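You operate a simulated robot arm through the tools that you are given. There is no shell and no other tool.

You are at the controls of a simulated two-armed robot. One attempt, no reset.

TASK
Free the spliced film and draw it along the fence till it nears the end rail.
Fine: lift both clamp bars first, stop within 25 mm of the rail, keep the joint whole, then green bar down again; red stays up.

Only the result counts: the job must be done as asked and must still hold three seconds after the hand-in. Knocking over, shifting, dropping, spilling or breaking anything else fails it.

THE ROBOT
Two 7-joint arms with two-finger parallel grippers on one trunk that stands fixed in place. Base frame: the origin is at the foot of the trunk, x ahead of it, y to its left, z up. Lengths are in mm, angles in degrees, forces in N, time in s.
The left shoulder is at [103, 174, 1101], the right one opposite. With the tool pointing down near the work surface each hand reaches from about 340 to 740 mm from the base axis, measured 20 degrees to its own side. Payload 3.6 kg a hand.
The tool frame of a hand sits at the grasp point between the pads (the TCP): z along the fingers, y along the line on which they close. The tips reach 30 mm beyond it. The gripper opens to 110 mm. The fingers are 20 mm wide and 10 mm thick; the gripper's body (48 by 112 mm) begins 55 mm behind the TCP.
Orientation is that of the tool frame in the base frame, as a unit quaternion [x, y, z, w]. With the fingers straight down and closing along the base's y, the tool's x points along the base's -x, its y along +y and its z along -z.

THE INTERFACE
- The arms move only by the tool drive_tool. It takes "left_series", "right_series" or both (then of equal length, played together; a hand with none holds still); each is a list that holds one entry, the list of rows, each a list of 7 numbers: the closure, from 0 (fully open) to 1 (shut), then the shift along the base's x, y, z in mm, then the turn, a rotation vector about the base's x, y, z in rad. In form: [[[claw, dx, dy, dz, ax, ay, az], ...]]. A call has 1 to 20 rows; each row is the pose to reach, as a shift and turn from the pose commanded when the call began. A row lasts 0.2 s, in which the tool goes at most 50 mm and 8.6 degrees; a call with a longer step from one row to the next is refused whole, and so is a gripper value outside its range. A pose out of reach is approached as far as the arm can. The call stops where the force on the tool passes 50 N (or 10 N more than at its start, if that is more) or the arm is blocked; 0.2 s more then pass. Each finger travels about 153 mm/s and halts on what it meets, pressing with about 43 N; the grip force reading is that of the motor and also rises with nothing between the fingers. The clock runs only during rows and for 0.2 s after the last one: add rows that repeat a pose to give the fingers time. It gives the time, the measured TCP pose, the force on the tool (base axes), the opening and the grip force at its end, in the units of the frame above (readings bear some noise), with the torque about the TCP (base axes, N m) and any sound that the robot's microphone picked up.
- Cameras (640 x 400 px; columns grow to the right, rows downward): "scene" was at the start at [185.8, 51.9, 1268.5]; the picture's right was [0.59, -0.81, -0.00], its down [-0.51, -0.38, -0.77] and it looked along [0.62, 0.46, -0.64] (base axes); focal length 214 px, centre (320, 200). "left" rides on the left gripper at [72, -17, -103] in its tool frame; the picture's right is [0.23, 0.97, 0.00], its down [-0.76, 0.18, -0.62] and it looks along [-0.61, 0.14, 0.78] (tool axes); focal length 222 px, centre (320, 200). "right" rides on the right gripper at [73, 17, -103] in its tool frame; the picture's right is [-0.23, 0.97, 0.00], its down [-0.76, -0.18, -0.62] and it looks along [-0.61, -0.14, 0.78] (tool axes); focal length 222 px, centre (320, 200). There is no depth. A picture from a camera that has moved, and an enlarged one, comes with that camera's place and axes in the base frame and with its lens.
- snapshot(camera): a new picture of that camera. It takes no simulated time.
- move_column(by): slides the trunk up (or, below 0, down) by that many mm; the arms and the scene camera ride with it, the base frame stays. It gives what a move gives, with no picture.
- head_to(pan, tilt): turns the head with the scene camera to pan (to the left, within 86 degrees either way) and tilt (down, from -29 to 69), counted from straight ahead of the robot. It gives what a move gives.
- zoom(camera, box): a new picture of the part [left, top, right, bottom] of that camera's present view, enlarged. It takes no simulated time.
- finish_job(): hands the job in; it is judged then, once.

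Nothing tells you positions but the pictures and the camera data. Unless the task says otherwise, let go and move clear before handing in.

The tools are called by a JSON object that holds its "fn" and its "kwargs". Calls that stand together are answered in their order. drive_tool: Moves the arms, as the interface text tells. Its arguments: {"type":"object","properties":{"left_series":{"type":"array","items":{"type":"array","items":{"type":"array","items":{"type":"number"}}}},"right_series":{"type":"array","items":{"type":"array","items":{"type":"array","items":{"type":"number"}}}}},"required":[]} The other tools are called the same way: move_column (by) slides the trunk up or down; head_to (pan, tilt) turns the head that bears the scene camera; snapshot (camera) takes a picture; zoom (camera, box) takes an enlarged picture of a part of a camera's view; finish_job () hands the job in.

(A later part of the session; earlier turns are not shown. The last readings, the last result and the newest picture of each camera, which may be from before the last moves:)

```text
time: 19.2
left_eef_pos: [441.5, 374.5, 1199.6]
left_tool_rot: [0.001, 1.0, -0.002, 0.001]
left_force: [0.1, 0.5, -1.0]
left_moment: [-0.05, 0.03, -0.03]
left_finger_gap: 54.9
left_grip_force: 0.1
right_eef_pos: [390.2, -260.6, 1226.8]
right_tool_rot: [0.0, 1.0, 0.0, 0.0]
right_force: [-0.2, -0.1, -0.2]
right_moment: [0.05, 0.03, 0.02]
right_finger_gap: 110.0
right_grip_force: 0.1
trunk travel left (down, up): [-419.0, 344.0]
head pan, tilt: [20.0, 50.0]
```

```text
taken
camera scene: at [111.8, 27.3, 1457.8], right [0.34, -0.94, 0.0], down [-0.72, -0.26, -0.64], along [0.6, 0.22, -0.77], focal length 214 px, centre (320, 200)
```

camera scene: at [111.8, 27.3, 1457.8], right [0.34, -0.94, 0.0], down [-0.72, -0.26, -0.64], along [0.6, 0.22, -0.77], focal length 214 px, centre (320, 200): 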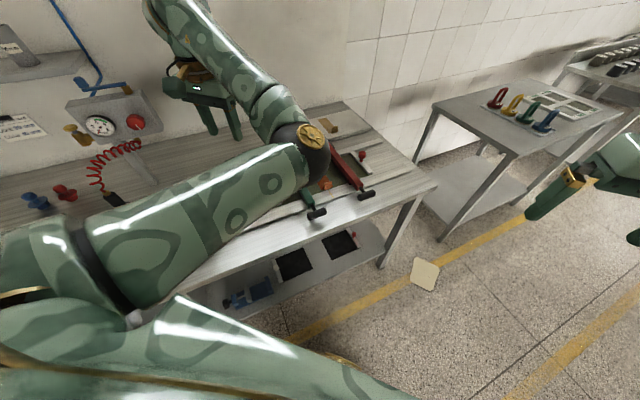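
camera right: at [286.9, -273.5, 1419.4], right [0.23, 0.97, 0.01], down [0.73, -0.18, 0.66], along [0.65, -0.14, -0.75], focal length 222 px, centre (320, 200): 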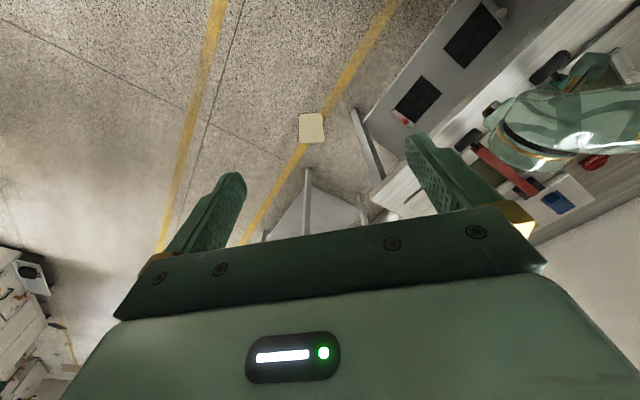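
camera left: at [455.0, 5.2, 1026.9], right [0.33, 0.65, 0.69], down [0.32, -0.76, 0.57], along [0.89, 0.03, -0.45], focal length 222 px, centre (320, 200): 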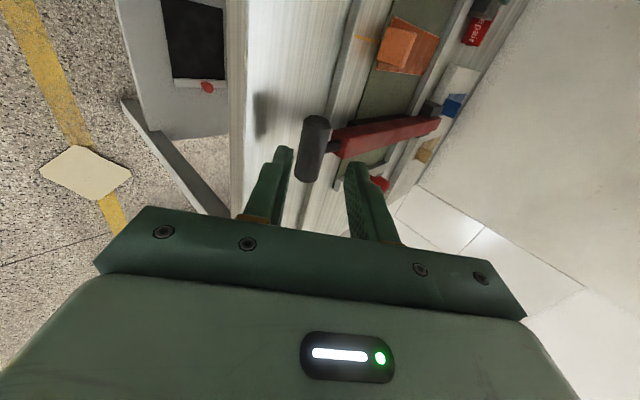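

The left elbow now hangs inward over the bars, which would get in the way. I'll walk the hand out to the left and lower, and see whether the elbow swings back outward.

{"fn": "drive_tool", "kwargs": {"left_series": [[[0.5, -10, 20, -25, 0, 0, 0], [0.5, -20, 40, -50, 0, 0, 0], [0.5, -30, 60, -75, 0, 0, 0], [0.5, -40, 80, -100, 0, 0, 0], [0.5, -50, 100, -110, 0, 0, 0], [0.5, -60, 120, -110, 0, 0, 0], [0.5, -60, 120, -110, 0, 0, 0]]]}}

{"fn": "head_to", "kwargs": {"pan": 40, "tilt": 40}}

{"fn": "snapshot", "kwargs": {"camera": "scene"}}

```text
time: 20.8
left_eef_pos: [381.1, 490.7, 1092.3]
left_tool_rot: [0.001, 1.0, -0.002, 0.001]
left_force: [0.2, 0.2, 0.5]
left_moment: [-0.04, 0.03, 0.01]
left_finger_gap: 54.8
left_grip_force: 0.2
right_eef_pos: [390.2, -261.4, 1225.9]
right_tool_rot: [0.0, 1.0, 0.0, 0.0]
right_force: [-0.2, -1.1, 0.4]
right_moment: [0.01, -0.01, -0.01]
right_finger_gap: 110.0
right_grip_force: 0.1
trunk travel left (down, up): [-419.0, 344.0]
head pan, tilt: [20.0, 50.0]
```

```text
time: 21.7
left_eef_pos: [381.8, 492.3, 1092.2]
left_tool_rot: [0.0, 1.0, -0.002, 0.002]
left_force: [0.6, -0.4, 0.0]
left_moment: [-0.02, 0.01, -0.02]
left_finger_gap: 55.0
left_grip_force: 0.0
right_eef_pos: [390.1, -260.6, 1227.6]
right_tool_rot: [0.001, 1.0, 0.0, 0.0]
right_force: [0.4, -0.6, 0.0]
right_moment: [0.05, -0.02, 0.01]
right_finger_gap: 110.0
right_grip_force: 0.1
trunk travel left (down, up): [-419.0, 344.0]
head pan, tilt: [40.0, 40.0]
```

```text
taken
camera scene: at [104.6, 55.7, 1471.9], right [0.64, -0.77, 0.0], down [-0.49, -0.41, -0.77], along [0.59, 0.49, -0.64], focal length 214 px, centre (320, 200)
```

scene: 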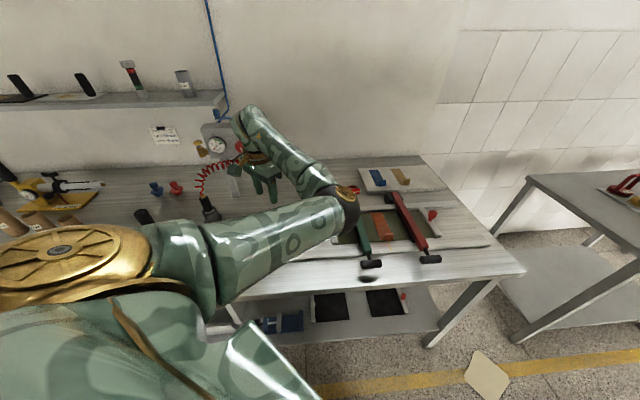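

{"fn": "drive_tool", "kwargs": {"left_series": [[[0.5, 0, 0, 0, -0.14, 0, 0], [0.5, 0, 0, 0, -0.28, 0, 0], [0.5, 0, 0, 0, -0.42, 0, 0], [0.5, 0, 0, 0, -0.56, 0, 0], [0.5, 0, 0, 0, -0.7, 0, 0], [0.5, 0, 0, 0, -0.7, 0, 0]]]}}

{"fn": "snapshot", "kwargs": {"camera": "scene"}}

```text
time: 23.1
left_eef_pos: [382.2, 492.6, 1090.7]
left_tool_rot: [0.001, 0.938, -0.346, 0.001]
left_force: [-0.6, 0.1, -0.4]
left_moment: [0.04, -0.01, 0.0]
left_finger_gap: 55.0
left_grip_force: 0.1
right_eef_pos: [391.1, -260.4, 1227.0]
right_tool_rot: [0.001, 1.0, 0.0, 0.001]
right_force: [0.3, -0.8, 0.2]
right_moment: [0.01, 0.05, 0.03]
right_finger_gap: 110.0
right_grip_force: 0.1
trunk travel left (down, up): [-419.0, 344.0]
head pan, tilt: [40.0, 40.0]
```

```text
taken
camera scene: at [104.7, 55.1, 1471.9], right [0.64, -0.77, 0.0], down [-0.49, -0.41, -0.77], along [0.59, 0.49, -0.64], focal length 214 px, centre (320, 200)
```

scene: 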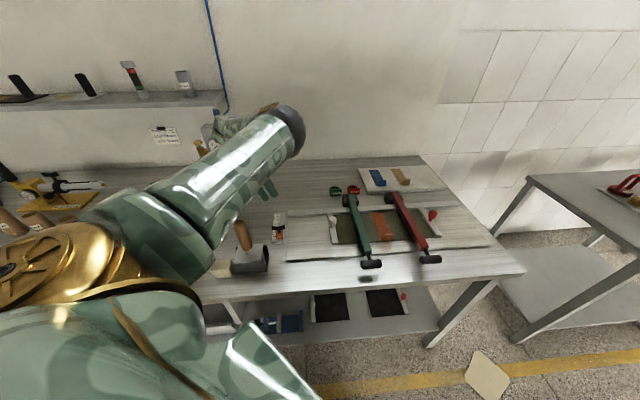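

Tilting the tool inward does swing the elbow up and outward. I'll carry it a little further and then straighten the tool again to see if the elbow stays out.

{"fn": "drive_tool", "kwargs": {"left_series": [[[0.5, 0, 0, 10, -0.14, 0, 0], [0.5, 0, 0, 20, -0.28, 0, 0], [0.5, 0, 0, 30, -0.4, 0, 0], [0.5, -10, 0, 30, -0.4, 0, 0], [0.5, -20, 0, 30, -0.26, 0, 0], [0.5, -30, 0, 30, -0.12, 0, 0], [0.5, -30, 0, 30, 0.02, 0, 0], [0.5, -30, 0, 30, 0.16, 0, 0], [0.5, -30, 0, 30, 0.3, 0, 0], [0.5, -30, 0, 30, 0.44, 0, 0], [0.5, -30, 0, 30, 0.58, 0, 0], [0.5, -30, 0, 30, 0.7, 0, 0], [0.5, -30, 0, 30, 0.7, 0, 0]]]}}

{"fn": "snapshot", "kwargs": {"camera": "scene"}}

```text
time: 25.9
left_eef_pos: [351.7, 494.1, 1122.2]
left_tool_rot: [0.002, 1.0, -0.002, 0.002]
left_force: [0.8, 0.6, 0.1]
left_moment: [-0.02, 0.02, 0.01]
left_finger_gap: 54.8
left_grip_force: 0.0
right_eef_pos: [390.1, -259.9, 1227.5]
right_tool_rot: [0.0, 1.0, -0.001, 0.0]
right_force: [0.0, 0.0, 0.8]
right_moment: [0.0, -0.03, 0.0]
right_finger_gap: 110.0
right_grip_force: 0.2
trunk travel left (down, up): [-419.0, 344.0]
head pan, tilt: [40.0, 40.0]
```

```text
taken
camera scene: at [104.5, 56.2, 1471.9], right [0.64, -0.77, 0.0], down [-0.49, -0.41, -0.77], along [0.59, 0.49, -0.64], focal length 214 px, centre (320, 200)
```

scene: 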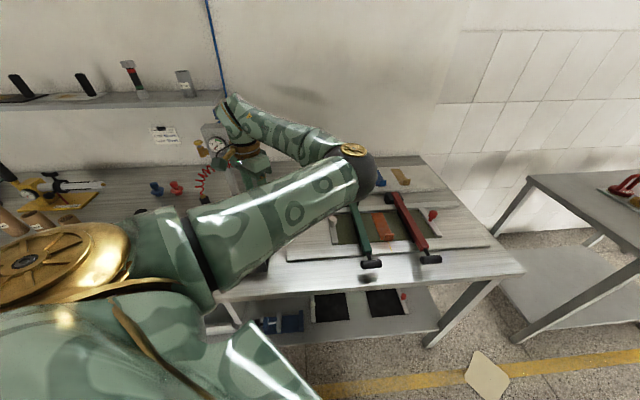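

The elbow now sits higher and clear. I'll park the left arm tilted inward (elbow up and out) and bring the right hand round in the same move, yawing it square to the bars.

{"fn": "drive_tool", "kwargs": {"left_series": [[[0.5, 0, 0, 0, -0.14, 0, 0], [0.5, 0, 0, 0, -0.28, 0, 0], [0.5, 0, 0, 0, -0.42, 0, 0], [0.5, 0, 0, 0, -0.56, 0, 0], [0.5, 0, 0, 0, -0.7, 0, 0], [0.5, 0, 0, 0, -0.7, 0, 0], [0.5, 0, 0, 0, -0.7, 0, 0]]], "right_series": [[[0.3, 20, 20, -20, 0, 0, -0.13], [0.5, 40, 40, -40, 0, 0, -0.26], [0.673, 60, 60, -60, 0, 0, -0.39], [0.673, 80, 80, -80, 0, 0, -0.52], [0.673, 100, 100, -100, 0, 0, -0.65], [0.673, 115, 115, -120, 0, 0, -0.785], [0.673, 115, 115, -120, 0, 0, -0.785]]]}}

{"fn": "drive_tool", "kwargs": {"right_series": [[[0.673, 5, 5, -10, 0.09, -0.09, 0], [0.673, 10, 10, -20, 0.18, -0.18, 0], [0.673, 20, 20, -30, 0.27, -0.27, 0], [0.673, 30, 30, -40, 0.36, -0.36, 0], [0.673, 40, 45, -55, 0.45, -0.45, 0], [0.673, 50, 60, -70, 0.555, -0.555, 0], [0.673, 60, 75, -85, 0.555, -0.555, 0], [0.673, 60, 75, -85, 0.555, -0.555, 0]]]}}

{"fn": "head_to", "kwargs": {"pan": 18, "tilt": 40}}

{"fn": "snapshot", "kwargs": {"camera": "scene"}}

{"fn": "snapshot", "kwargs": {"camera": "right"}}

```text
time: 27.5
left_eef_pos: [352.1, 493.8, 1121.7]
left_tool_rot: [0.0, 0.939, -0.345, 0.002]
left_force: [0.1, -0.4, 0.2]
left_moment: [0.02, 0.02, 0.02]
left_finger_gap: 55.1
left_grip_force: 0.0
right_eef_pos: [504.5, -145.2, 1107.3]
right_tool_rot: [0.384, 0.924, 0.0, 0.0]
right_force: [-0.3, -0.3, -0.1]
right_moment: [0.01, -0.04, 0.0]
right_finger_gap: 35.9
right_grip_force: 0.1
trunk travel left (down, up): [-419.0, 344.0]
head pan, tilt: [40.0, 40.0]
```

```text
time: 29.3
left_eef_pos: [351.5, 492.7, 1122.1]
left_tool_rot: [0.0, 0.938, -0.346, 0.002]
left_force: [0.4, 0.2, 0.4]
left_moment: [0.04, 0.01, -0.02]
left_finger_gap: 55.0
left_grip_force: 0.1
right_eef_pos: [564.4, -71.2, 1023.1]
right_tool_rot: [0.353, 0.853, 0.355, 0.146]
right_force: [0.4, 0.0, 0.7]
right_moment: [-0.02, 0.01, 0.01]
right_finger_gap: 35.9
right_grip_force: 0.0
trunk travel left (down, up): [-419.0, 344.0]
head pan, tilt: [40.0, 40.0]
```

```text
time: 30.1
left_eef_pos: [352.5, 492.8, 1121.6]
left_tool_rot: [0.001, 0.939, -0.345, 0.002]
left_force: [0.6, -0.6, -0.6]
left_moment: [0.02, 0.02, -0.03]
left_finger_gap: 55.0
left_grip_force: 0.0
right_eef_pos: [564.9, -70.3, 1023.6]
right_tool_rot: [0.353, 0.854, 0.353, 0.147]
right_force: [-0.2, -0.1, -0.4]
right_moment: [0.01, 0.02, 0.02]
right_finger_gap: 36.0
right_grip_force: 0.1
trunk travel left (down, up): [-419.0, 344.0]
head pan, tilt: [18.0, 40.0]
```

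```text
taken
camera scene: at [120.3, 27.6, 1471.9], right [0.31, -0.95, 0.0], down [-0.61, -0.2, -0.77], along [0.73, 0.24, -0.64], focal length 214 px, centre (320, 200)
```

scene: 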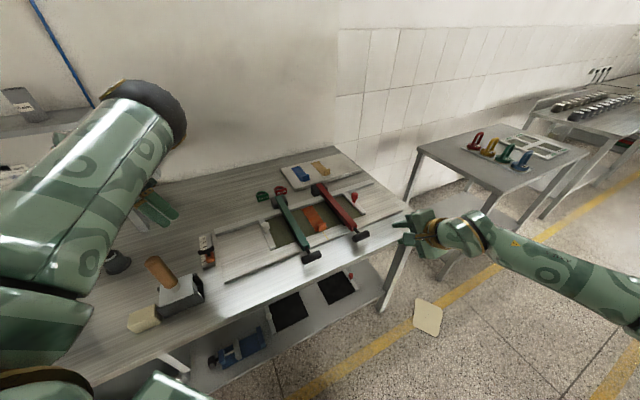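

```text
taken
camera right: at [469.5, -62.4, 1108.3], right [0.65, 0.33, 0.69], down [0.14, -0.94, 0.32], along [0.75, -0.11, -0.65], focal length 222 px, centre (320, 200)
```

right: 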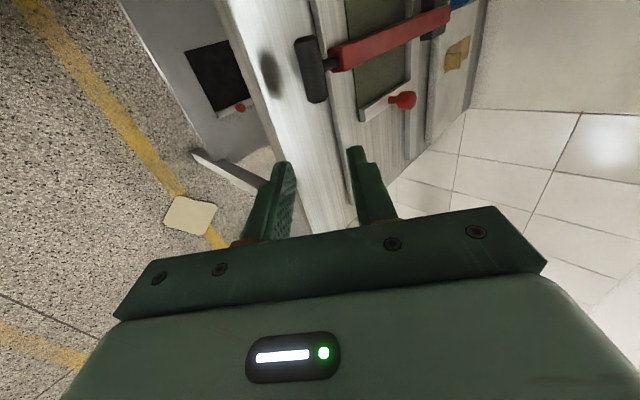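

The view is clear now: the right hand reaches toward the red handle from the right and the bench is free. I'll move it to the pre-grasp point in line with the handle's right half.

{"fn": "drive_tool", "kwargs": {"right_series": [[[0.673, 11, 17, -20, 0, 0, 0], [0.673, 22, 34, -40, 0, 0, 0], [0.673, 33, 50, -60, 0, 0, 0], [0.673, 43, 60, -74, 0, 0, 0], [0.673, 53, 70, -88, 0, 0, 0], [0.673, 53, 70, -88, 0, 0, 0]]]}}

{"fn": "zoom", "kwargs": {"camera": "right", "box": [200, 20, 460, 240]}}

{"fn": "zoom", "kwargs": {"camera": "scene", "box": [250, 150, 480, 300]}}

```text
time: 31.5
left_eef_pos: [353.2, 493.6, 1121.7]
left_tool_rot: [0.0, 0.939, -0.345, 0.002]
left_force: [0.4, 0.6, -0.7]
left_moment: [-0.01, 0.02, 0.0]
left_finger_gap: 55.0
left_grip_force: 0.0
right_eef_pos: [620.4, 0.2, 932.5]
right_tool_rot: [0.354, 0.853, 0.354, 0.146]
right_force: [-0.8, -0.9, 0.3]
right_moment: [0.0, 0.04, 0.01]
right_finger_gap: 36.1
right_grip_force: 0.1
trunk travel left (down, up): [-419.0, 344.0]
head pan, tilt: [18.0, 40.0]
```

```text
1.82 times, centred on (330, 130) of right
camera zoom: at [524.0, 7.7, 1018.6], right [0.65, 0.33, 0.69], down [0.14, -0.94, 0.31], along [0.75, -0.11, -0.65], focal length 404 px, centre (302, 327)
```

zoom: 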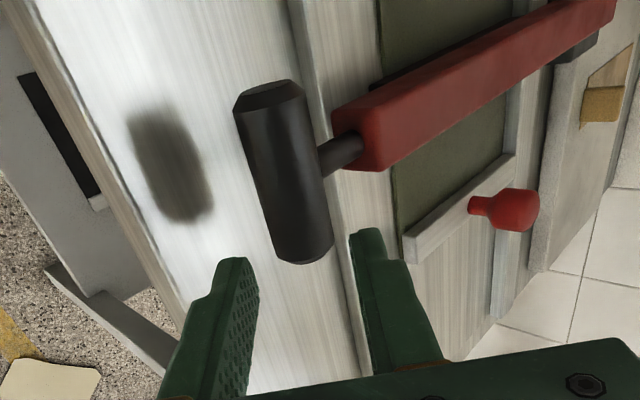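

```text
2.67 times, centred on (365, 225) of scene
camera zoom: at [120.1, 27.2, 1472.0], right [0.31, -0.95, 0.0], down [-0.61, -0.2, -0.77], along [0.73, 0.24, -0.64], focal length 572 px, centre (200, 133)
```

zoom: 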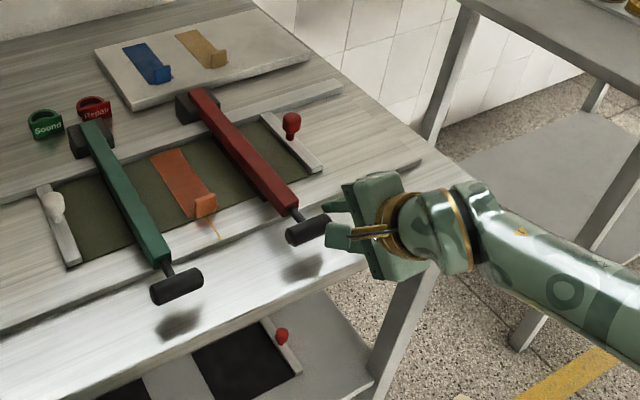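

The alignment looks right; I'll advance in small steps so the handle's right half sits between the pads.

{"fn": "drive_tool", "kwargs": {"right_series": [[[0.673, 4.5, 6, -7, 0, 0, 0], [0.673, 9, 12, -14, 0, 0, 0], [0.673, 13.5, 17.5, -21, 0, 0, 0], [0.673, 17.5, 22.4, -28, 0, 0, 0], [0.673, 17.5, 22.4, -28, 0, 0, 0]]]}}

{"fn": "zoom", "kwargs": {"camera": "right", "box": [200, 20, 460, 240]}}

{"fn": "zoom", "kwargs": {"camera": "scene", "box": [330, 200, 430, 270]}}

```text
time: 32.7
left_eef_pos: [353.9, 493.2, 1121.2]
left_tool_rot: [0.001, 0.939, -0.345, 0.002]
left_force: [-0.5, -0.5, -0.4]
left_moment: [-0.02, 0.01, 0.01]
left_finger_gap: 54.9
left_grip_force: 0.1
right_eef_pos: [636.3, 23.0, 905.1]
right_tool_rot: [0.354, 0.853, 0.354, 0.146]
right_force: [-0.3, 0.2, 0.5]
right_moment: [0.0, 0.03, 0.01]
right_finger_gap: 36.1
right_grip_force: 0.1
trunk travel left (down, up): [-419.0, 344.0]
head pan, tilt: [18.0, 40.0]
```

```text
1.82 times, centred on (330, 130) of right
camera zoom: at [542.0, 29.8, 990.5], right [0.65, 0.33, 0.69], down [0.14, -0.94, 0.32], along [0.75, -0.11, -0.65], focal length 404 px, centre (302, 327)
```

zoom: 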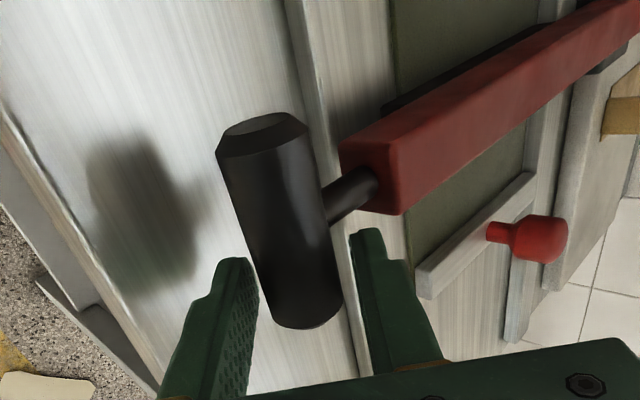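

```text
5.71 times, centred on (380, 235) of scene
camera zoom: at [120.3, 27.3, 1471.9], right [0.31, -0.95, 0.0], down [-0.61, -0.2, -0.77], along [0.73, 0.24, -0.64], focal length 1226 px, centre (-23, 0)
```

zoom: 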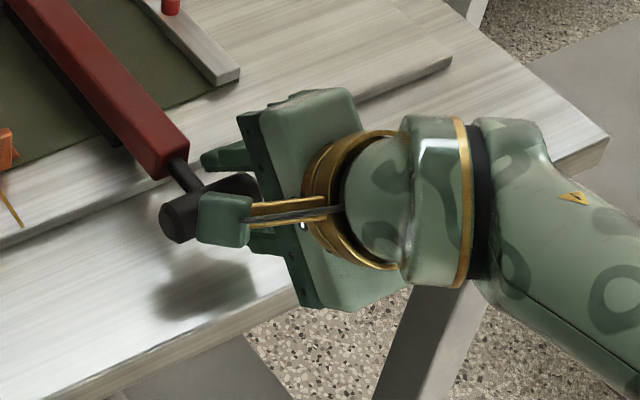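

The handle sits between the pads about 17 mm in from the tips. I'll now lift gently along the hinge arc by about 10 degrees and read the force.

{"fn": "drive_tool", "kwargs": {"right_series": [[[0.673, 1, 1, 10, 0, 0, 0], [0.673, 1.5, 1.5, 25, 0, 0, 0], [0.673, 3, 3, 42, 0, 0, 0], [0.673, 5, 5, 57, 0, 0, 0], [0.673, 5, 5, 57, 0, 0, 0]]]}}

{"fn": "zoom", "kwargs": {"camera": "scene", "box": [250, 150, 480, 300]}}

{"fn": "zoom", "kwargs": {"camera": "right", "box": [200, 20, 460, 240]}}

```text
time: 33.9
left_eef_pos: [353.0, 493.6, 1121.3]
left_tool_rot: [0.001, 0.939, -0.345, 0.002]
left_force: [0.0, 0.0, 0.2]
left_moment: [-0.04, 0.0, -0.02]
left_finger_gap: 55.0
left_grip_force: 0.0
right_eef_pos: [641.5, 24.8, 962.1]
right_tool_rot: [0.355, 0.853, 0.353, 0.147]
right_force: [-4.5, -5.3, -3.5]
right_moment: [-0.13, 0.07, -0.04]
right_finger_gap: 39.5
right_grip_force: 3.6
trunk travel left (down, up): [-419.0, 344.0]
head pan, tilt: [18.0, 40.0]
```

```text
2.67 times, centred on (365, 225) of scene
camera zoom: at [120.2, 26.7, 1471.9], right [0.31, -0.95, 0.0], down [-0.61, -0.2, -0.77], along [0.73, 0.24, -0.64], focal length 572 px, centre (200, 133)
```

zoom: 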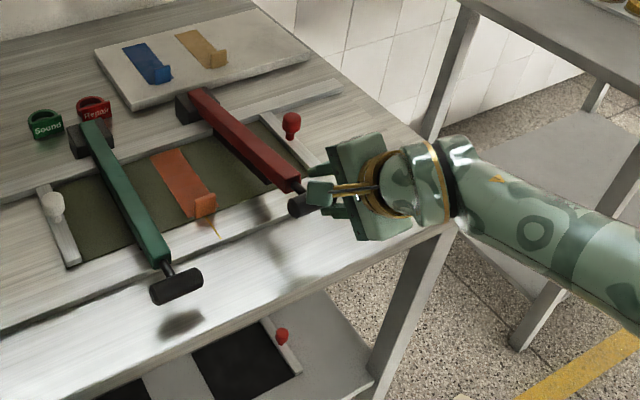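

```text
1.82 times, centred on (330, 130) of right
camera zoom: at [546.9, 33.1, 1048.9], right [0.65, 0.33, 0.69], down [0.14, -0.94, 0.32], along [0.75, -0.11, -0.65], focal length 404 px, centre (302, 327)
```

zoom: 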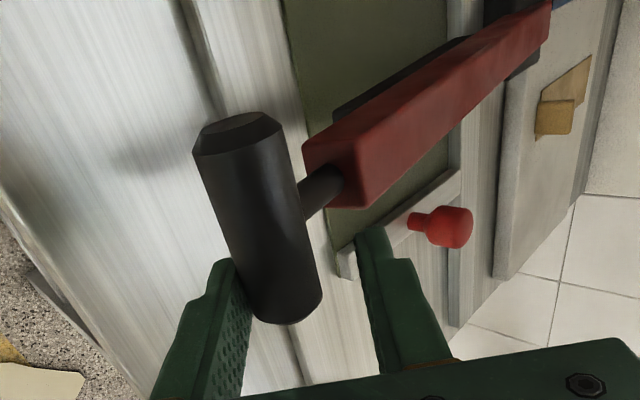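

The bar is rising with only about 7 N on the lower pad. I'll carry on along the arc to about 30 degrees.

{"fn": "drive_tool", "kwargs": {"right_series": [[[0.673, 2, 2, 13, 0, 0, 0], [0.673, 4.5, 4.5, 26, 0, 0, 0], [0.673, 7, 7, 39, 0, 0, 0], [0.673, 10.2, 10.2, 52, 0, 0, 0], [0.673, 14, 14, 65, 0, 0, 0], [0.673, 17.5, 17.5, 77, 0, 0, 0], [0.673, 22, 22, 89, 0, 0, 0], [0.673, 26.3, 26.3, 101, 0, 0, 0], [0.673, 26.3, 26.3, 101, 0, 0, 0]]]}}

{"fn": "zoom", "kwargs": {"camera": "scene", "box": [250, 130, 480, 280]}}

{"fn": "zoom", "kwargs": {"camera": "right", "box": [200, 20, 460, 240]}}

```text
time: 35.9
left_eef_pos: [353.0, 494.0, 1121.2]
left_tool_rot: [0.001, 0.938, -0.345, 0.001]
left_force: [-0.1, -0.5, -0.1]
left_moment: [-0.02, 0.02, -0.04]
left_finger_gap: 55.1
left_grip_force: 0.0
right_eef_pos: [667.8, 53.5, 1063.1]
right_tool_rot: [0.354, 0.853, 0.354, 0.146]
right_force: [-0.5, -0.5, -1.5]
right_moment: [0.02, -0.01, 0.03]
right_finger_gap: 36.6
right_grip_force: 0.2
trunk travel left (down, up): [-419.0, 344.0]
head pan, tilt: [18.0, 40.0]
```

```text
2.67 times, centred on (365, 205) of scene
camera zoom: at [120.5, 27.5, 1471.9], right [0.31, -0.95, 0.0], down [-0.61, -0.2, -0.77], along [0.73, 0.24, -0.64], focal length 572 px, centre (200, 187)
```

zoom: 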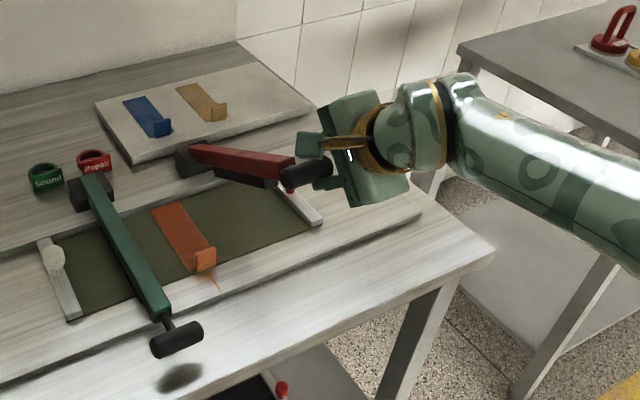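

```text
1.82 times, centred on (330, 130) of right
camera zoom: at [573.6, 60.7, 1148.6], right [0.65, 0.33, 0.69], down [0.14, -0.94, 0.32], along [0.75, -0.11, -0.65], focal length 404 px, centre (302, 327)
```

zoom: 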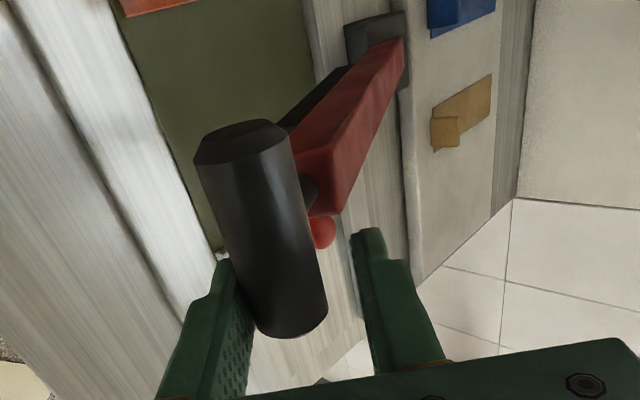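

The force has fallen to nearly nothing at 30 degrees, so the hinge may hold by friction. I'll back the hand 6 mm away from under the handle and see whether the bar stays.

{"fn": "drive_tool", "kwargs": {"right_series": [[[0.673, -1.5, -1.5, -2, 0, 0, 0], [0.673, -3, -3, -4, 0, 0, 0], [0.673, -3, -3, -4, 0, 0, 0], [0.673, -3, -3, -4, 0, 0, 0]]]}}

{"fn": "zoom", "kwargs": {"camera": "right", "box": [200, 20, 460, 240]}}

```text
time: 36.9
left_eef_pos: [352.4, 494.1, 1121.0]
left_tool_rot: [0.001, 0.939, -0.344, 0.002]
left_force: [0.0, -1.1, 0.4]
left_moment: [0.03, 0.03, -0.03]
left_finger_gap: 54.8
left_grip_force: 0.1
right_eef_pos: [664.9, 50.4, 1058.7]
right_tool_rot: [0.354, 0.854, 0.353, 0.146]
right_force: [-1.6, -0.2, -1.4]
right_moment: [-0.03, 0.0, -0.04]
right_finger_gap: 36.5
right_grip_force: 0.8
trunk travel left (down, up): [-419.0, 344.0]
head pan, tilt: [18.0, 40.0]
```

```text
1.82 times, centred on (330, 130) of right
camera zoom: at [570.3, 57.8, 1144.6], right [0.65, 0.33, 0.69], down [0.14, -0.94, 0.32], along [0.75, -0.11, -0.65], focal length 404 px, centre (302, 327)
```

zoom: 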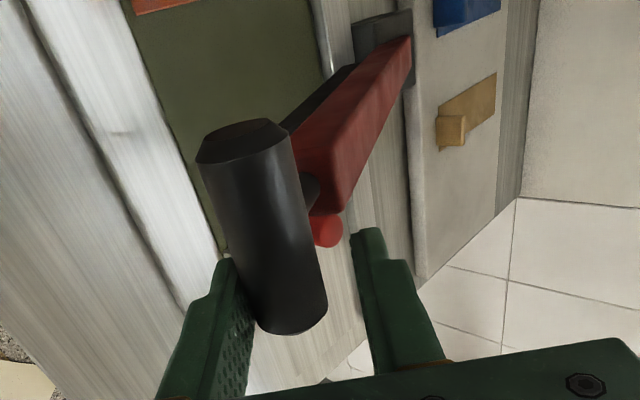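

The bar still rests lightly on the pad (about 2 N) and the load is dropping with angle. I'll keep lifting to about 60 degrees.

{"fn": "drive_tool", "kwargs": {"right_series": [[[0.673, 6.5, 6.5, 14, 0, 0, 0], [0.673, 13.3, 13.3, 26.6, 0, 0, 0], [0.673, 19, 19, 37.5, 0, 0, 0], [0.673, 25, 25, 48, 0, 0, 0], [0.673, 31.4, 31.4, 58, 0, 0, 0], [0.673, 38, 38, 68, 0, 0, 0], [0.673, 45, 45, 77, 0, 0, 0], [0.673, 52, 52, 86.3, 0, 0, 0], [0.673, 59.6, 59.6, 94.5, 0, 0, 0], [0.673, 67.2, 67.2, 102.7, 0, 0, 0], [0.673, 75, 75, 110, 0, 0, 0], [0.673, 83.3, 83.3, 117.3, 0, 0, 0], [0.673, 83.3, 83.3, 117.3, 0, 0, 0]]]}}

{"fn": "zoom", "kwargs": {"camera": "scene", "box": [250, 100, 480, 250]}}

{"fn": "zoom", "kwargs": {"camera": "right", "box": [200, 20, 460, 240]}}

```text
time: 39.7
left_eef_pos: [352.6, 492.8, 1121.1]
left_tool_rot: [0.001, 0.939, -0.345, 0.001]
left_force: [-0.4, -0.3, 1.2]
left_moment: [-0.02, 0.02, -0.01]
left_finger_gap: 54.9
left_grip_force: 0.1
right_eef_pos: [686.7, 104.0, 1156.3]
right_tool_rot: [0.354, 0.853, 0.353, 0.147]
right_force: [-0.3, 0.4, 0.1]
right_moment: [0.01, -0.05, 0.03]
right_finger_gap: 36.6
right_grip_force: 0.2
right hand out of reach, approached as far as the arm can: row 6, 7, 8, 9, 10, 11, 12, 13
trunk travel left (down, up): [-419.0, 344.0]
head pan, tilt: [18.0, 40.0]
```

```text
2.67 times, centred on (365, 175) of scene
camera zoom: at [120.7, 27.4, 1471.9], right [0.31, -0.95, 0.0], down [-0.61, -0.2, -0.77], along [0.73, 0.24, -0.64], focal length 572 px, centre (200, 267)
```

zoom: 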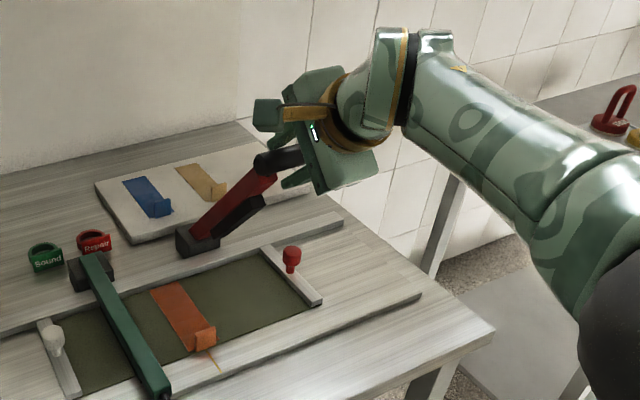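

```text
1.82 times, centred on (330, 130) of right
camera zoom: at [591.2, 111.0, 1242.8], right [0.65, 0.33, 0.69], down [0.14, -0.94, 0.32], along [0.75, -0.11, -0.65], focal length 404 px, centre (302, 327)
```

zoom: 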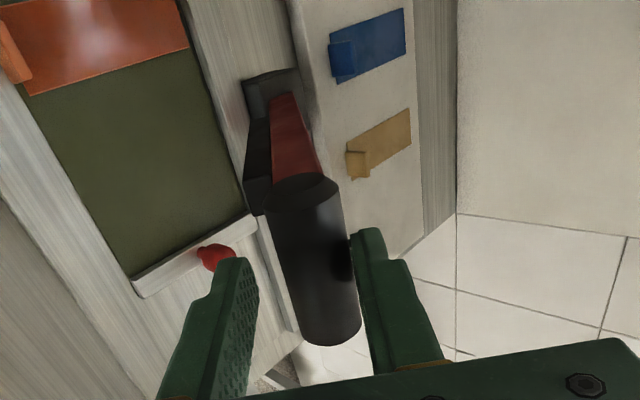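

The handle has lifted off the lower pad and now leans toward the upper one with no load, so the hinge seems to carry the bar from here. I'll draw the hand straight back and see whether the bar stands by itself.

{"fn": "drive_tool", "kwargs": {"right_series": [[[0.673, -5, -5, 7, 0, 0, 0], [0.673, -10, -10, 14, 0, 0, 0], [0.673, -15, -15, 21, 0, 0, 0], [0.673, -15, -15, 21, 0, 0, 0]]]}}

{"fn": "zoom", "kwargs": {"camera": "scene", "box": [250, 100, 480, 250]}}

{"fn": "zoom", "kwargs": {"camera": "right", "box": [200, 20, 460, 240]}}

```text
time: 40.7
left_eef_pos: [353.8, 492.9, 1121.1]
left_tool_rot: [0.001, 0.938, -0.345, 0.001]
left_force: [0.3, 0.3, 0.7]
left_moment: [0.02, -0.01, 0.02]
left_finger_gap: 54.9
left_grip_force: 0.0
right_eef_pos: [672.2, 87.3, 1178.8]
right_tool_rot: [0.354, 0.853, 0.353, 0.146]
right_force: [0.7, -0.2, -0.1]
right_moment: [-0.04, 0.0, 0.02]
right_finger_gap: 36.0
right_grip_force: 0.0
trunk travel left (down, up): [-419.0, 344.0]
head pan, tilt: [18.0, 40.0]
```

```text
2.67 times, centred on (365, 175) of scene
camera zoom: at [120.5, 27.9, 1471.9], right [0.31, -0.95, 0.0], down [-0.61, -0.2, -0.77], along [0.73, 0.24, -0.64], focal length 572 px, centre (200, 267)
```

zoom: 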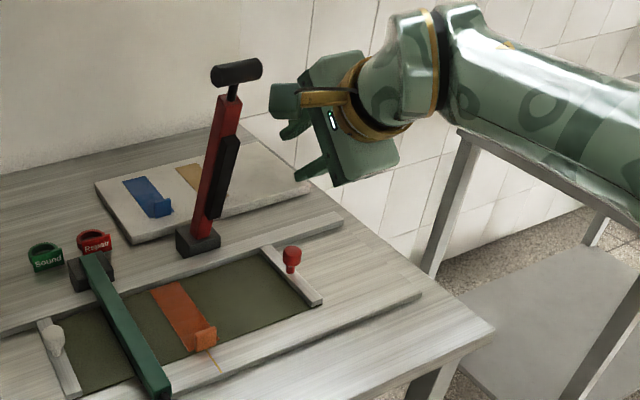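

```text
1.82 times, centred on (330, 130) of right
camera zoom: at [576.5, 95.7, 1264.2], right [0.65, 0.33, 0.69], down [0.14, -0.94, 0.32], along [0.75, -0.11, -0.65], focal length 404 px, centre (302, 327)
```

zoom: 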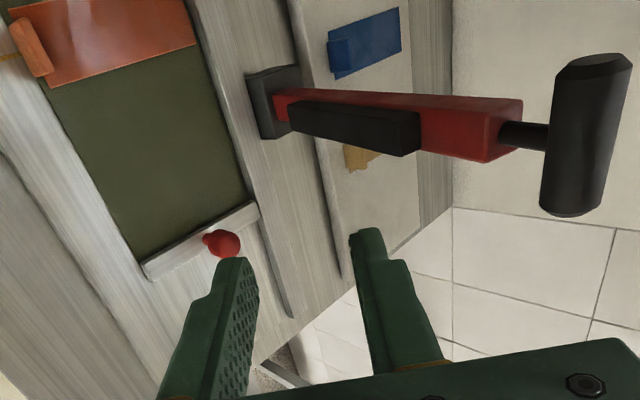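

The red bar sprang up on its own and now stands upright: it has an over-centre hinge. I'll swing the right hand back and across to the green handle's pre-grasp point.

{"fn": "drive_tool", "kwargs": {"right_series": [[[0.673, -25, -10, -10, 0, 0, 0], [0.673, -50, -10, -30, 0, 0, 0], [0.673, -80, -8, -55, 0, 0, 0], [0.673, -108, -4, -84, 0, 0, 0], [0.673, -136, 4, -112, 0, 0, 0], [0.673, -164, 12, -140, 0, 0, 0], [0.673, -188, 20, -168, 0, 0, 0], [0.673, -210, 26, -195, 0, 0, 0], [0.673, -210, 26, -195, 0, 0, 0]]]}}

{"fn": "snapshot", "kwargs": {"camera": "scene"}}

{"fn": "zoom", "kwargs": {"camera": "right", "box": [200, 20, 460, 240]}}

```text
time: 42.7
left_eef_pos: [351.6, 493.7, 1121.5]
left_tool_rot: [0.001, 0.938, -0.346, 0.002]
left_force: [0.5, 0.2, 0.4]
left_moment: [-0.03, -0.01, 0.02]
left_finger_gap: 54.9
left_grip_force: 0.0
right_eef_pos: [461.0, 114.3, 982.8]
right_tool_rot: [0.354, 0.854, 0.353, 0.146]
right_force: [-0.5, 0.7, 0.2]
right_moment: [0.02, -0.02, 0.03]
right_finger_gap: 35.9
right_grip_force: 0.0
trunk travel left (down, up): [-419.0, 344.0]
head pan, tilt: [18.0, 40.0]
```

```text
taken
camera scene: at [120.5, 26.7, 1471.9], right [0.31, -0.95, 0.0], down [-0.61, -0.2, -0.77], along [0.73, 0.24, -0.64], focal length 214 px, centre (320, 200)
```

scene: 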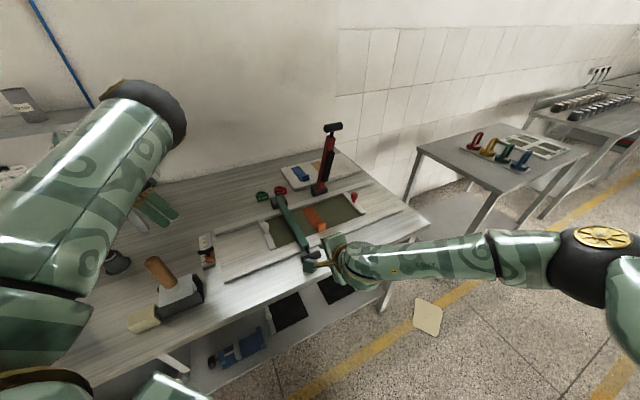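

```text
1.82 times, centred on (330, 130) of right
camera zoom: at [366.3, 122.4, 1068.6], right [0.65, 0.33, 0.69], down [0.14, -0.94, 0.32], along [0.75, -0.11, -0.65], focal length 404 px, centre (302, 327)
```

zoom: 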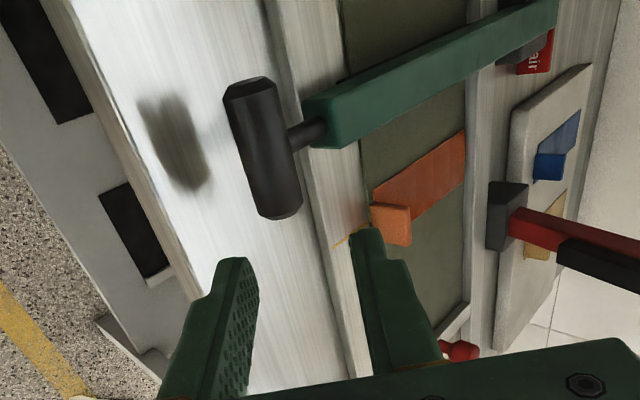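

The green handle is near (492, 176, 897). I'll bring the pads over its right half in small steps.

{"fn": "drive_tool", "kwargs": {"right_series": [[[0.673, 5, 6, -14, 0, 0, 0], [0.673, 10, 12, -29, 0, 0, 0], [0.673, 15, 18, -43.4, 0, 0, 0], [0.673, 21, 24, -52, 0, 0, 0], [0.673, 27, 30, -60, 0, 0, 0], [0.673, 33, 36, -68.5, 0, 0, 0], [0.673, 38.6, 41.6, -76.6, 0, 0, 0], [0.673, 38.6, 41.6, -76.6, 0, 0, 0]]]}}

{"fn": "zoom", "kwargs": {"camera": "right", "box": [200, 20, 460, 240]}}

{"fn": "zoom", "kwargs": {"camera": "scene", "box": [250, 150, 410, 290]}}

```text
time: 44.5
left_eef_pos: [352.7, 494.5, 1122.0]
left_tool_rot: [0.001, 0.938, -0.345, 0.001]
left_force: [-0.7, 0.0, -0.4]
left_moment: [0.03, -0.01, -0.02]
left_finger_gap: 55.0
left_grip_force: 0.0
right_eef_pos: [499.8, 155.4, 908.2]
right_tool_rot: [0.353, 0.854, 0.354, 0.146]
right_force: [-0.3, -0.2, -0.1]
right_moment: [-0.01, -0.04, 0.0]
right_finger_gap: 35.8
right_grip_force: 0.2
trunk travel left (down, up): [-419.0, 344.0]
head pan, tilt: [18.0, 40.0]
```

```text
1.82 times, centred on (330, 130) of right
camera zoom: at [405.3, 163.1, 993.1], right [0.65, 0.33, 0.69], down [0.14, -0.94, 0.32], along [0.75, -0.11, -0.65], focal length 404 px, centre (302, 327)
```

zoom: 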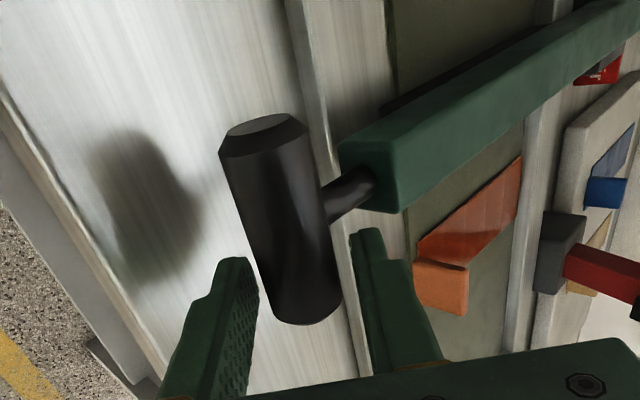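

```text
2.86 times, centred on (330, 220) of scene
camera zoom: at [120.3, 27.6, 1471.9], right [0.31, -0.95, 0.0], down [-0.61, -0.2, -0.77], along [0.73, 0.24, -0.64], focal length 613 px, centre (291, 143)
```

zoom: 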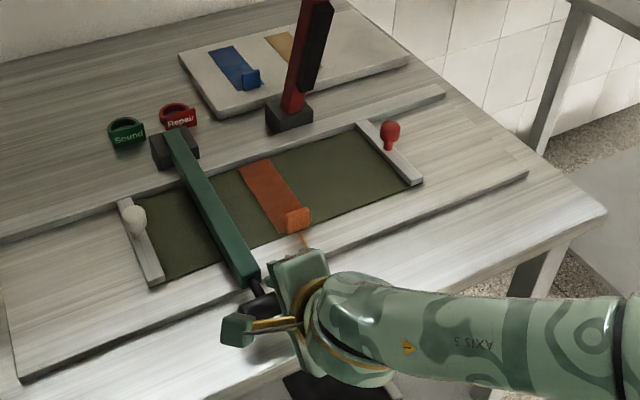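

The pads straddle the green handle just as they did the red. I'll lift it along the same arc to about 50 degrees.

{"fn": "drive_tool", "kwargs": {"right_series": [[[0.673, 1.5, 1.5, 15, 0, 0, 0], [0.673, 2.8, 2.8, 30, 0, 0, 0], [0.673, 4, 4, 44, 0, 0, 0], [0.673, 5.4, 5.4, 57.5, 0, 0, 0], [0.673, 7.3, 7.3, 71, 0, 0, 0], [0.673, 9.6, 9.6, 84.3, 0, 0, 0], [0.673, 12.3, 12.3, 97.5, 0, 0, 0], [0.673, 15.4, 15.4, 110.5, 0, 0, 0], [0.673, 19, 19, 123.3, 0, 0, 0], [0.673, 22.9, 22.9, 136, 0, 0, 0], [0.673, 27.2, 27.2, 148, 0, 0, 0], [0.673, 31.8, 31.8, 160.3, 0, 0, 0], [0.673, 37, 37, 172, 0, 0, 0], [0.673, 42.3, 42.3, 183.5, 0, 0, 0], [0.673, 48, 48, 194.5, 0, 0, 0], [0.673, 54.1, 54.1, 205.3, 0, 0, 0], [0.673, 60.5, 60.5, 215.5, 0, 0, 0], [0.673, 67.2, 67.2, 225.5, 0, 0, 0], [0.673, 74, 74, 235, 0, 0, 0], [0.673, 74, 74, 235, 0, 0, 0]]]}}

{"fn": "zoom", "kwargs": {"camera": "right", "box": [200, 20, 460, 240]}}

{"fn": "zoom", "kwargs": {"camera": "scene", "box": [250, 110, 450, 270]}}

```text
time: 48.7
left_eef_pos: [353.5, 493.9, 1121.1]
left_tool_rot: [0.0, 0.939, -0.345, 0.001]
left_force: [0.7, -0.6, 0.9]
left_moment: [-0.01, -0.01, -0.05]
left_finger_gap: 55.0
left_grip_force: 0.0
right_eef_pos: [575.6, 231.0, 1142.5]
right_tool_rot: [0.354, 0.854, 0.353, 0.146]
right_force: [0.2, 0.4, 0.5]
right_moment: [-0.02, -0.02, 0.0]
right_finger_gap: 36.5
right_grip_force: 0.1
trunk travel left (down, up): [-419.0, 344.0]
head pan, tilt: [18.0, 40.0]
```

```text
1.82 times, centred on (330, 130) of right
camera zoom: at [480.2, 237.7, 1227.4], right [0.65, 0.33, 0.69], down [0.14, -0.94, 0.32], along [0.75, -0.11, -0.65], focal length 404 px, centre (302, 327)
```

zoom: 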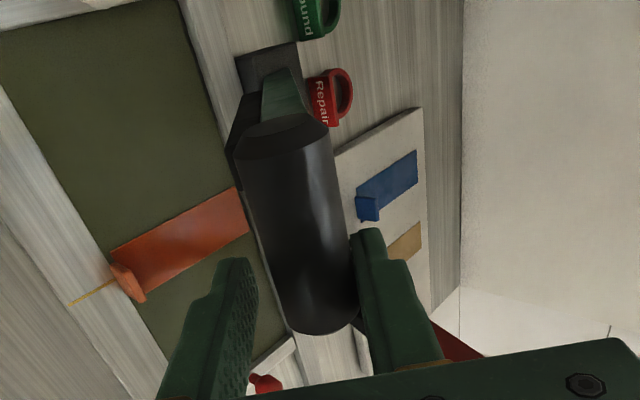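

```text
2.50 times, centred on (350, 190) of scene
camera zoom: at [120.4, 27.6, 1471.9], right [0.31, -0.95, 0.0], down [-0.61, -0.2, -0.77], along [0.73, 0.24, -0.64], focal length 536 px, centre (245, 225)
```

zoom: 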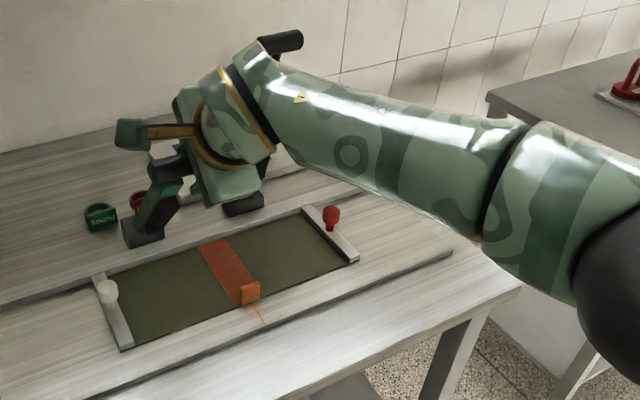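

The spring has taken the green handle up against the upper pad. I'll ease it along to about 65 degrees, then draw back to let it stand.

{"fn": "drive_tool", "kwargs": {"right_series": [[[0.673, 7.5, 7.5, 9, 0, 0, 0], [0.673, 15, 15, 17.5, 0, 0, 0], [0.673, 23, 23, 25.8, 0, 0, 0], [0.673, 31, 31, 33.5, 0, 0, 0], [0.673, 39.3, 39.3, 40.6, 0, 0, 0], [0.673, 48, 48, 47, 0, 0, 0], [0.673, 56.6, 56.6, 53.3, 0, 0, 0], [0.673, 56.6, 56.6, 53.3, 0, 0, 0]]]}}

{"fn": "zoom", "kwargs": {"camera": "right", "box": [200, 20, 460, 240]}}

```text
time: 50.5
left_eef_pos: [353.4, 493.8, 1122.0]
left_tool_rot: [0.001, 0.939, -0.345, 0.001]
left_force: [0.2, 0.2, 0.2]
left_moment: [-0.01, -0.02, 0.0]
left_finger_gap: 55.1
left_grip_force: 0.0
right_eef_pos: [586.4, 235.5, 1174.8]
right_tool_rot: [0.354, 0.853, 0.354, 0.147]
right_force: [0.7, -0.1, 1.3]
right_moment: [0.02, -0.04, -0.03]
right_finger_gap: 36.2
right_grip_force: 0.3
right hand out of reach, approached as far as the arm can: row 2, 3, 4, 5, 6, 7, 8
trunk travel left (down, up): [-419.0, 344.0]
head pan, tilt: [18.0, 40.0]
```

```text
1.82 times, centred on (330, 130) of right
camera zoom: at [491.6, 243.3, 1259.5], right [0.65, 0.33, 0.69], down [0.14, -0.94, 0.32], along [0.75, -0.11, -0.65], focal length 404 px, centre (302, 327)
```

zoom: 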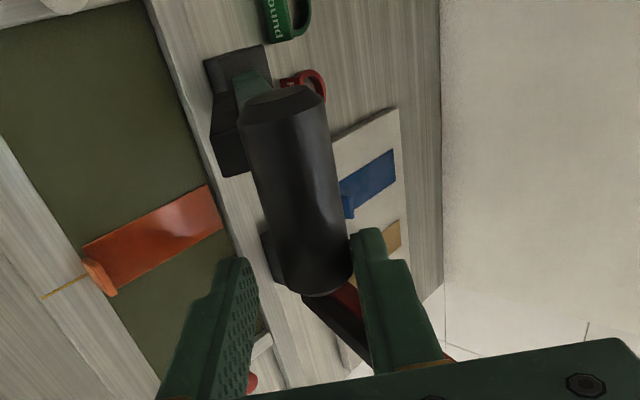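

{"fn": "drive_tool", "kwargs": {"right_series": [[[0.673, -5, -5, 7, 0, 0, 0], [0.673, -10, -10, 14, 0, 0, 0], [0.673, -15, -15, 21, 0, 0, 0], [0.673, -22, -22, 26, 0, 0, 0], [0.673, -30, -30, 30, 0, 0, 0], [0.673, -30, -30, 30, 0, 0, 0]]]}}

{"fn": "zoom", "kwargs": {"camera": "right", "box": [200, 20, 460, 240]}}

{"fn": "zoom", "kwargs": {"camera": "scene", "box": [250, 110, 450, 270]}}

```text
time: 51.9
left_eef_pos: [352.7, 494.2, 1121.1]
left_tool_rot: [0.0, 0.939, -0.345, 0.002]
left_force: [0.0, 0.1, 0.3]
left_moment: [-0.01, 0.03, 0.0]
left_finger_gap: 55.0
left_grip_force: 0.0
right_eef_pos: [556.6, 205.6, 1203.7]
right_tool_rot: [0.354, 0.854, 0.353, 0.147]
right_force: [0.3, 0.0, -0.3]
right_moment: [-0.01, 0.01, -0.03]
right_finger_gap: 36.2
right_grip_force: 0.1
trunk travel left (down, up): [-419.0, 344.0]
head pan, tilt: [18.0, 40.0]
```

```text
1.82 times, centred on (330, 130) of right
camera zoom: at [461.9, 214.0, 1289.4], right [0.65, 0.33, 0.69], down [0.14, -0.94, 0.32], along [0.75, -0.11, -0.65], focal length 404 px, centre (302, 327)
```

zoom: 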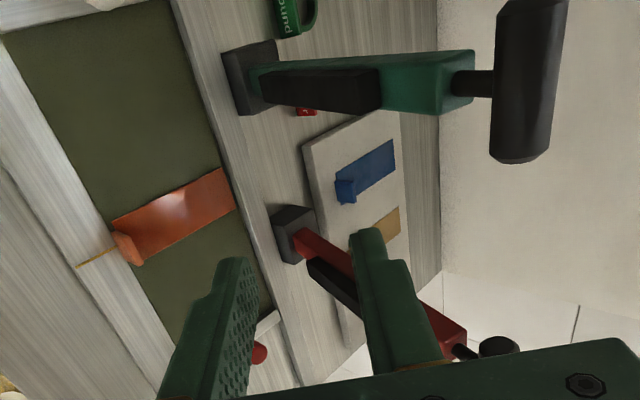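

```text
2.50 times, centred on (350, 190) of scene
camera zoom: at [120.5, 28.0, 1471.9], right [0.31, -0.95, 0.0], down [-0.61, -0.2, -0.77], along [0.73, 0.24, -0.64], focal length 536 px, centre (245, 225)
```

zoom: 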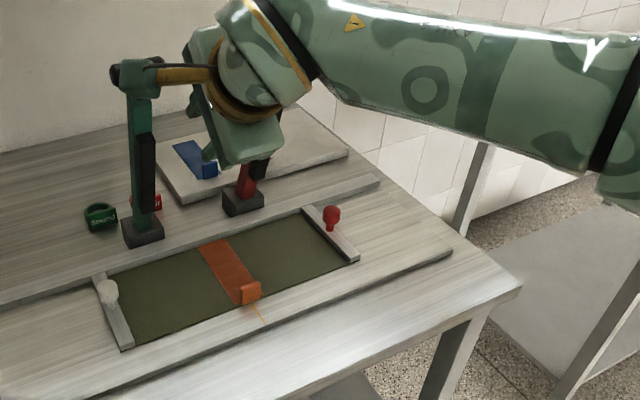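

Both bars now stand upright. I'll draw the right hand well back to clear the area and get a clean look at the film and the left end.

{"fn": "drive_tool", "kwargs": {"right_series": [[[0.673, -25, -30, 0, 0, 0, 0], [0.673, -50, -60, 0, 0, 0, 0], [0.673, -70, -100, 0, 0, 0, 0], [0.673, -85, -140, -5, 0, 0, 0], [0.673, -95, -185, -10, 0, 0, 0], [0.673, -100, -230, -20, 0, 0, 0], [0.673, -100, -275, -30, 0, 0, 0], [0.673, -100, -320, -40, 0, 0, 0]]]}}

{"fn": "head_to", "kwargs": {"pan": 30, "tilt": 42}}

{"fn": "snapshot", "kwargs": {"camera": "scene"}}

{"fn": "snapshot", "kwargs": {"camera": "right"}}

{"fn": "snapshot", "kwargs": {"camera": "left"}}

```text
time: 53.7
left_eef_pos: [352.2, 492.1, 1122.6]
left_tool_rot: [0.001, 0.939, -0.344, 0.002]
left_force: [-1.2, 0.1, 0.0]
left_moment: [0.03, 0.02, 0.04]
left_finger_gap: 55.1
left_grip_force: 0.0
right_eef_pos: [457.6, -115.9, 1167.8]
right_tool_rot: [0.353, 0.853, 0.355, 0.147]
right_force: [-0.1, 0.1, -0.6]
right_moment: [0.04, 0.02, -0.01]
right_finger_gap: 36.2
right_grip_force: 0.0
trunk travel left (down, up): [-419.0, 344.0]
head pan, tilt: [18.0, 40.0]
```

```text
time: 54.5
left_eef_pos: [353.6, 493.7, 1121.6]
left_tool_rot: [0.001, 0.938, -0.346, 0.001]
left_force: [-0.2, 0.7, -0.2]
left_moment: [-0.03, 0.01, 0.0]
left_finger_gap: 55.0
left_grip_force: 0.2
right_eef_pos: [459.2, -112.7, 1167.6]
right_tool_rot: [0.353, 0.853, 0.354, 0.146]
right_force: [-0.4, -0.3, 0.9]
right_moment: [-0.01, 0.03, 0.0]
right_finger_gap: 36.1
right_grip_force: 0.0
trunk travel left (down, up): [-419.0, 344.0]
head pan, tilt: [30.0, 42.0]
```

```text
taken
camera scene: at [112.0, 43.3, 1469.0], right [0.5, -0.87, 0.0], down [-0.58, -0.33, -0.74], along [0.64, 0.37, -0.67], focal length 214 px, centre (320, 200)
```

scene: 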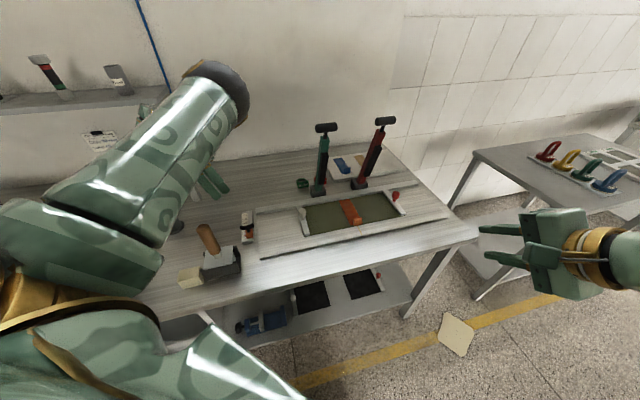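

```text
taken
camera right: at [364.1, -105.7, 1252.2], right [0.65, 0.33, 0.69], down [0.14, -0.94, 0.32], along [0.75, -0.11, -0.65], focal length 222 px, centre (320, 200)
```

right: 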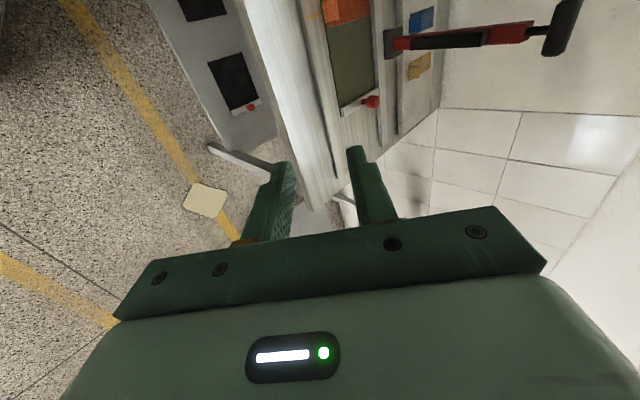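

```text
taken
camera left: at [280.0, 548.1, 1211.9], right [-0.23, 0.74, -0.63], down [0.76, 0.54, 0.36], along [0.61, -0.4, -0.69], focal length 222 px, centre (320, 200)
```

left: 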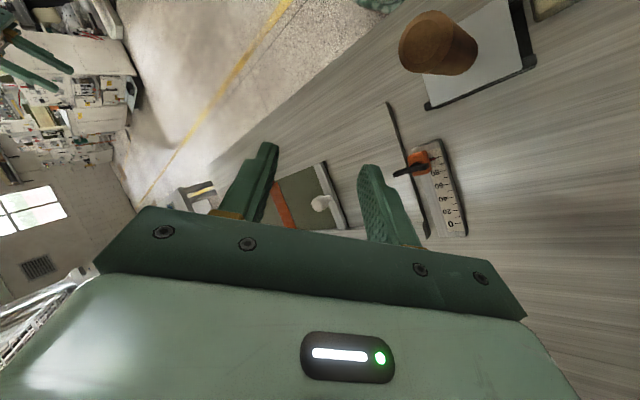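

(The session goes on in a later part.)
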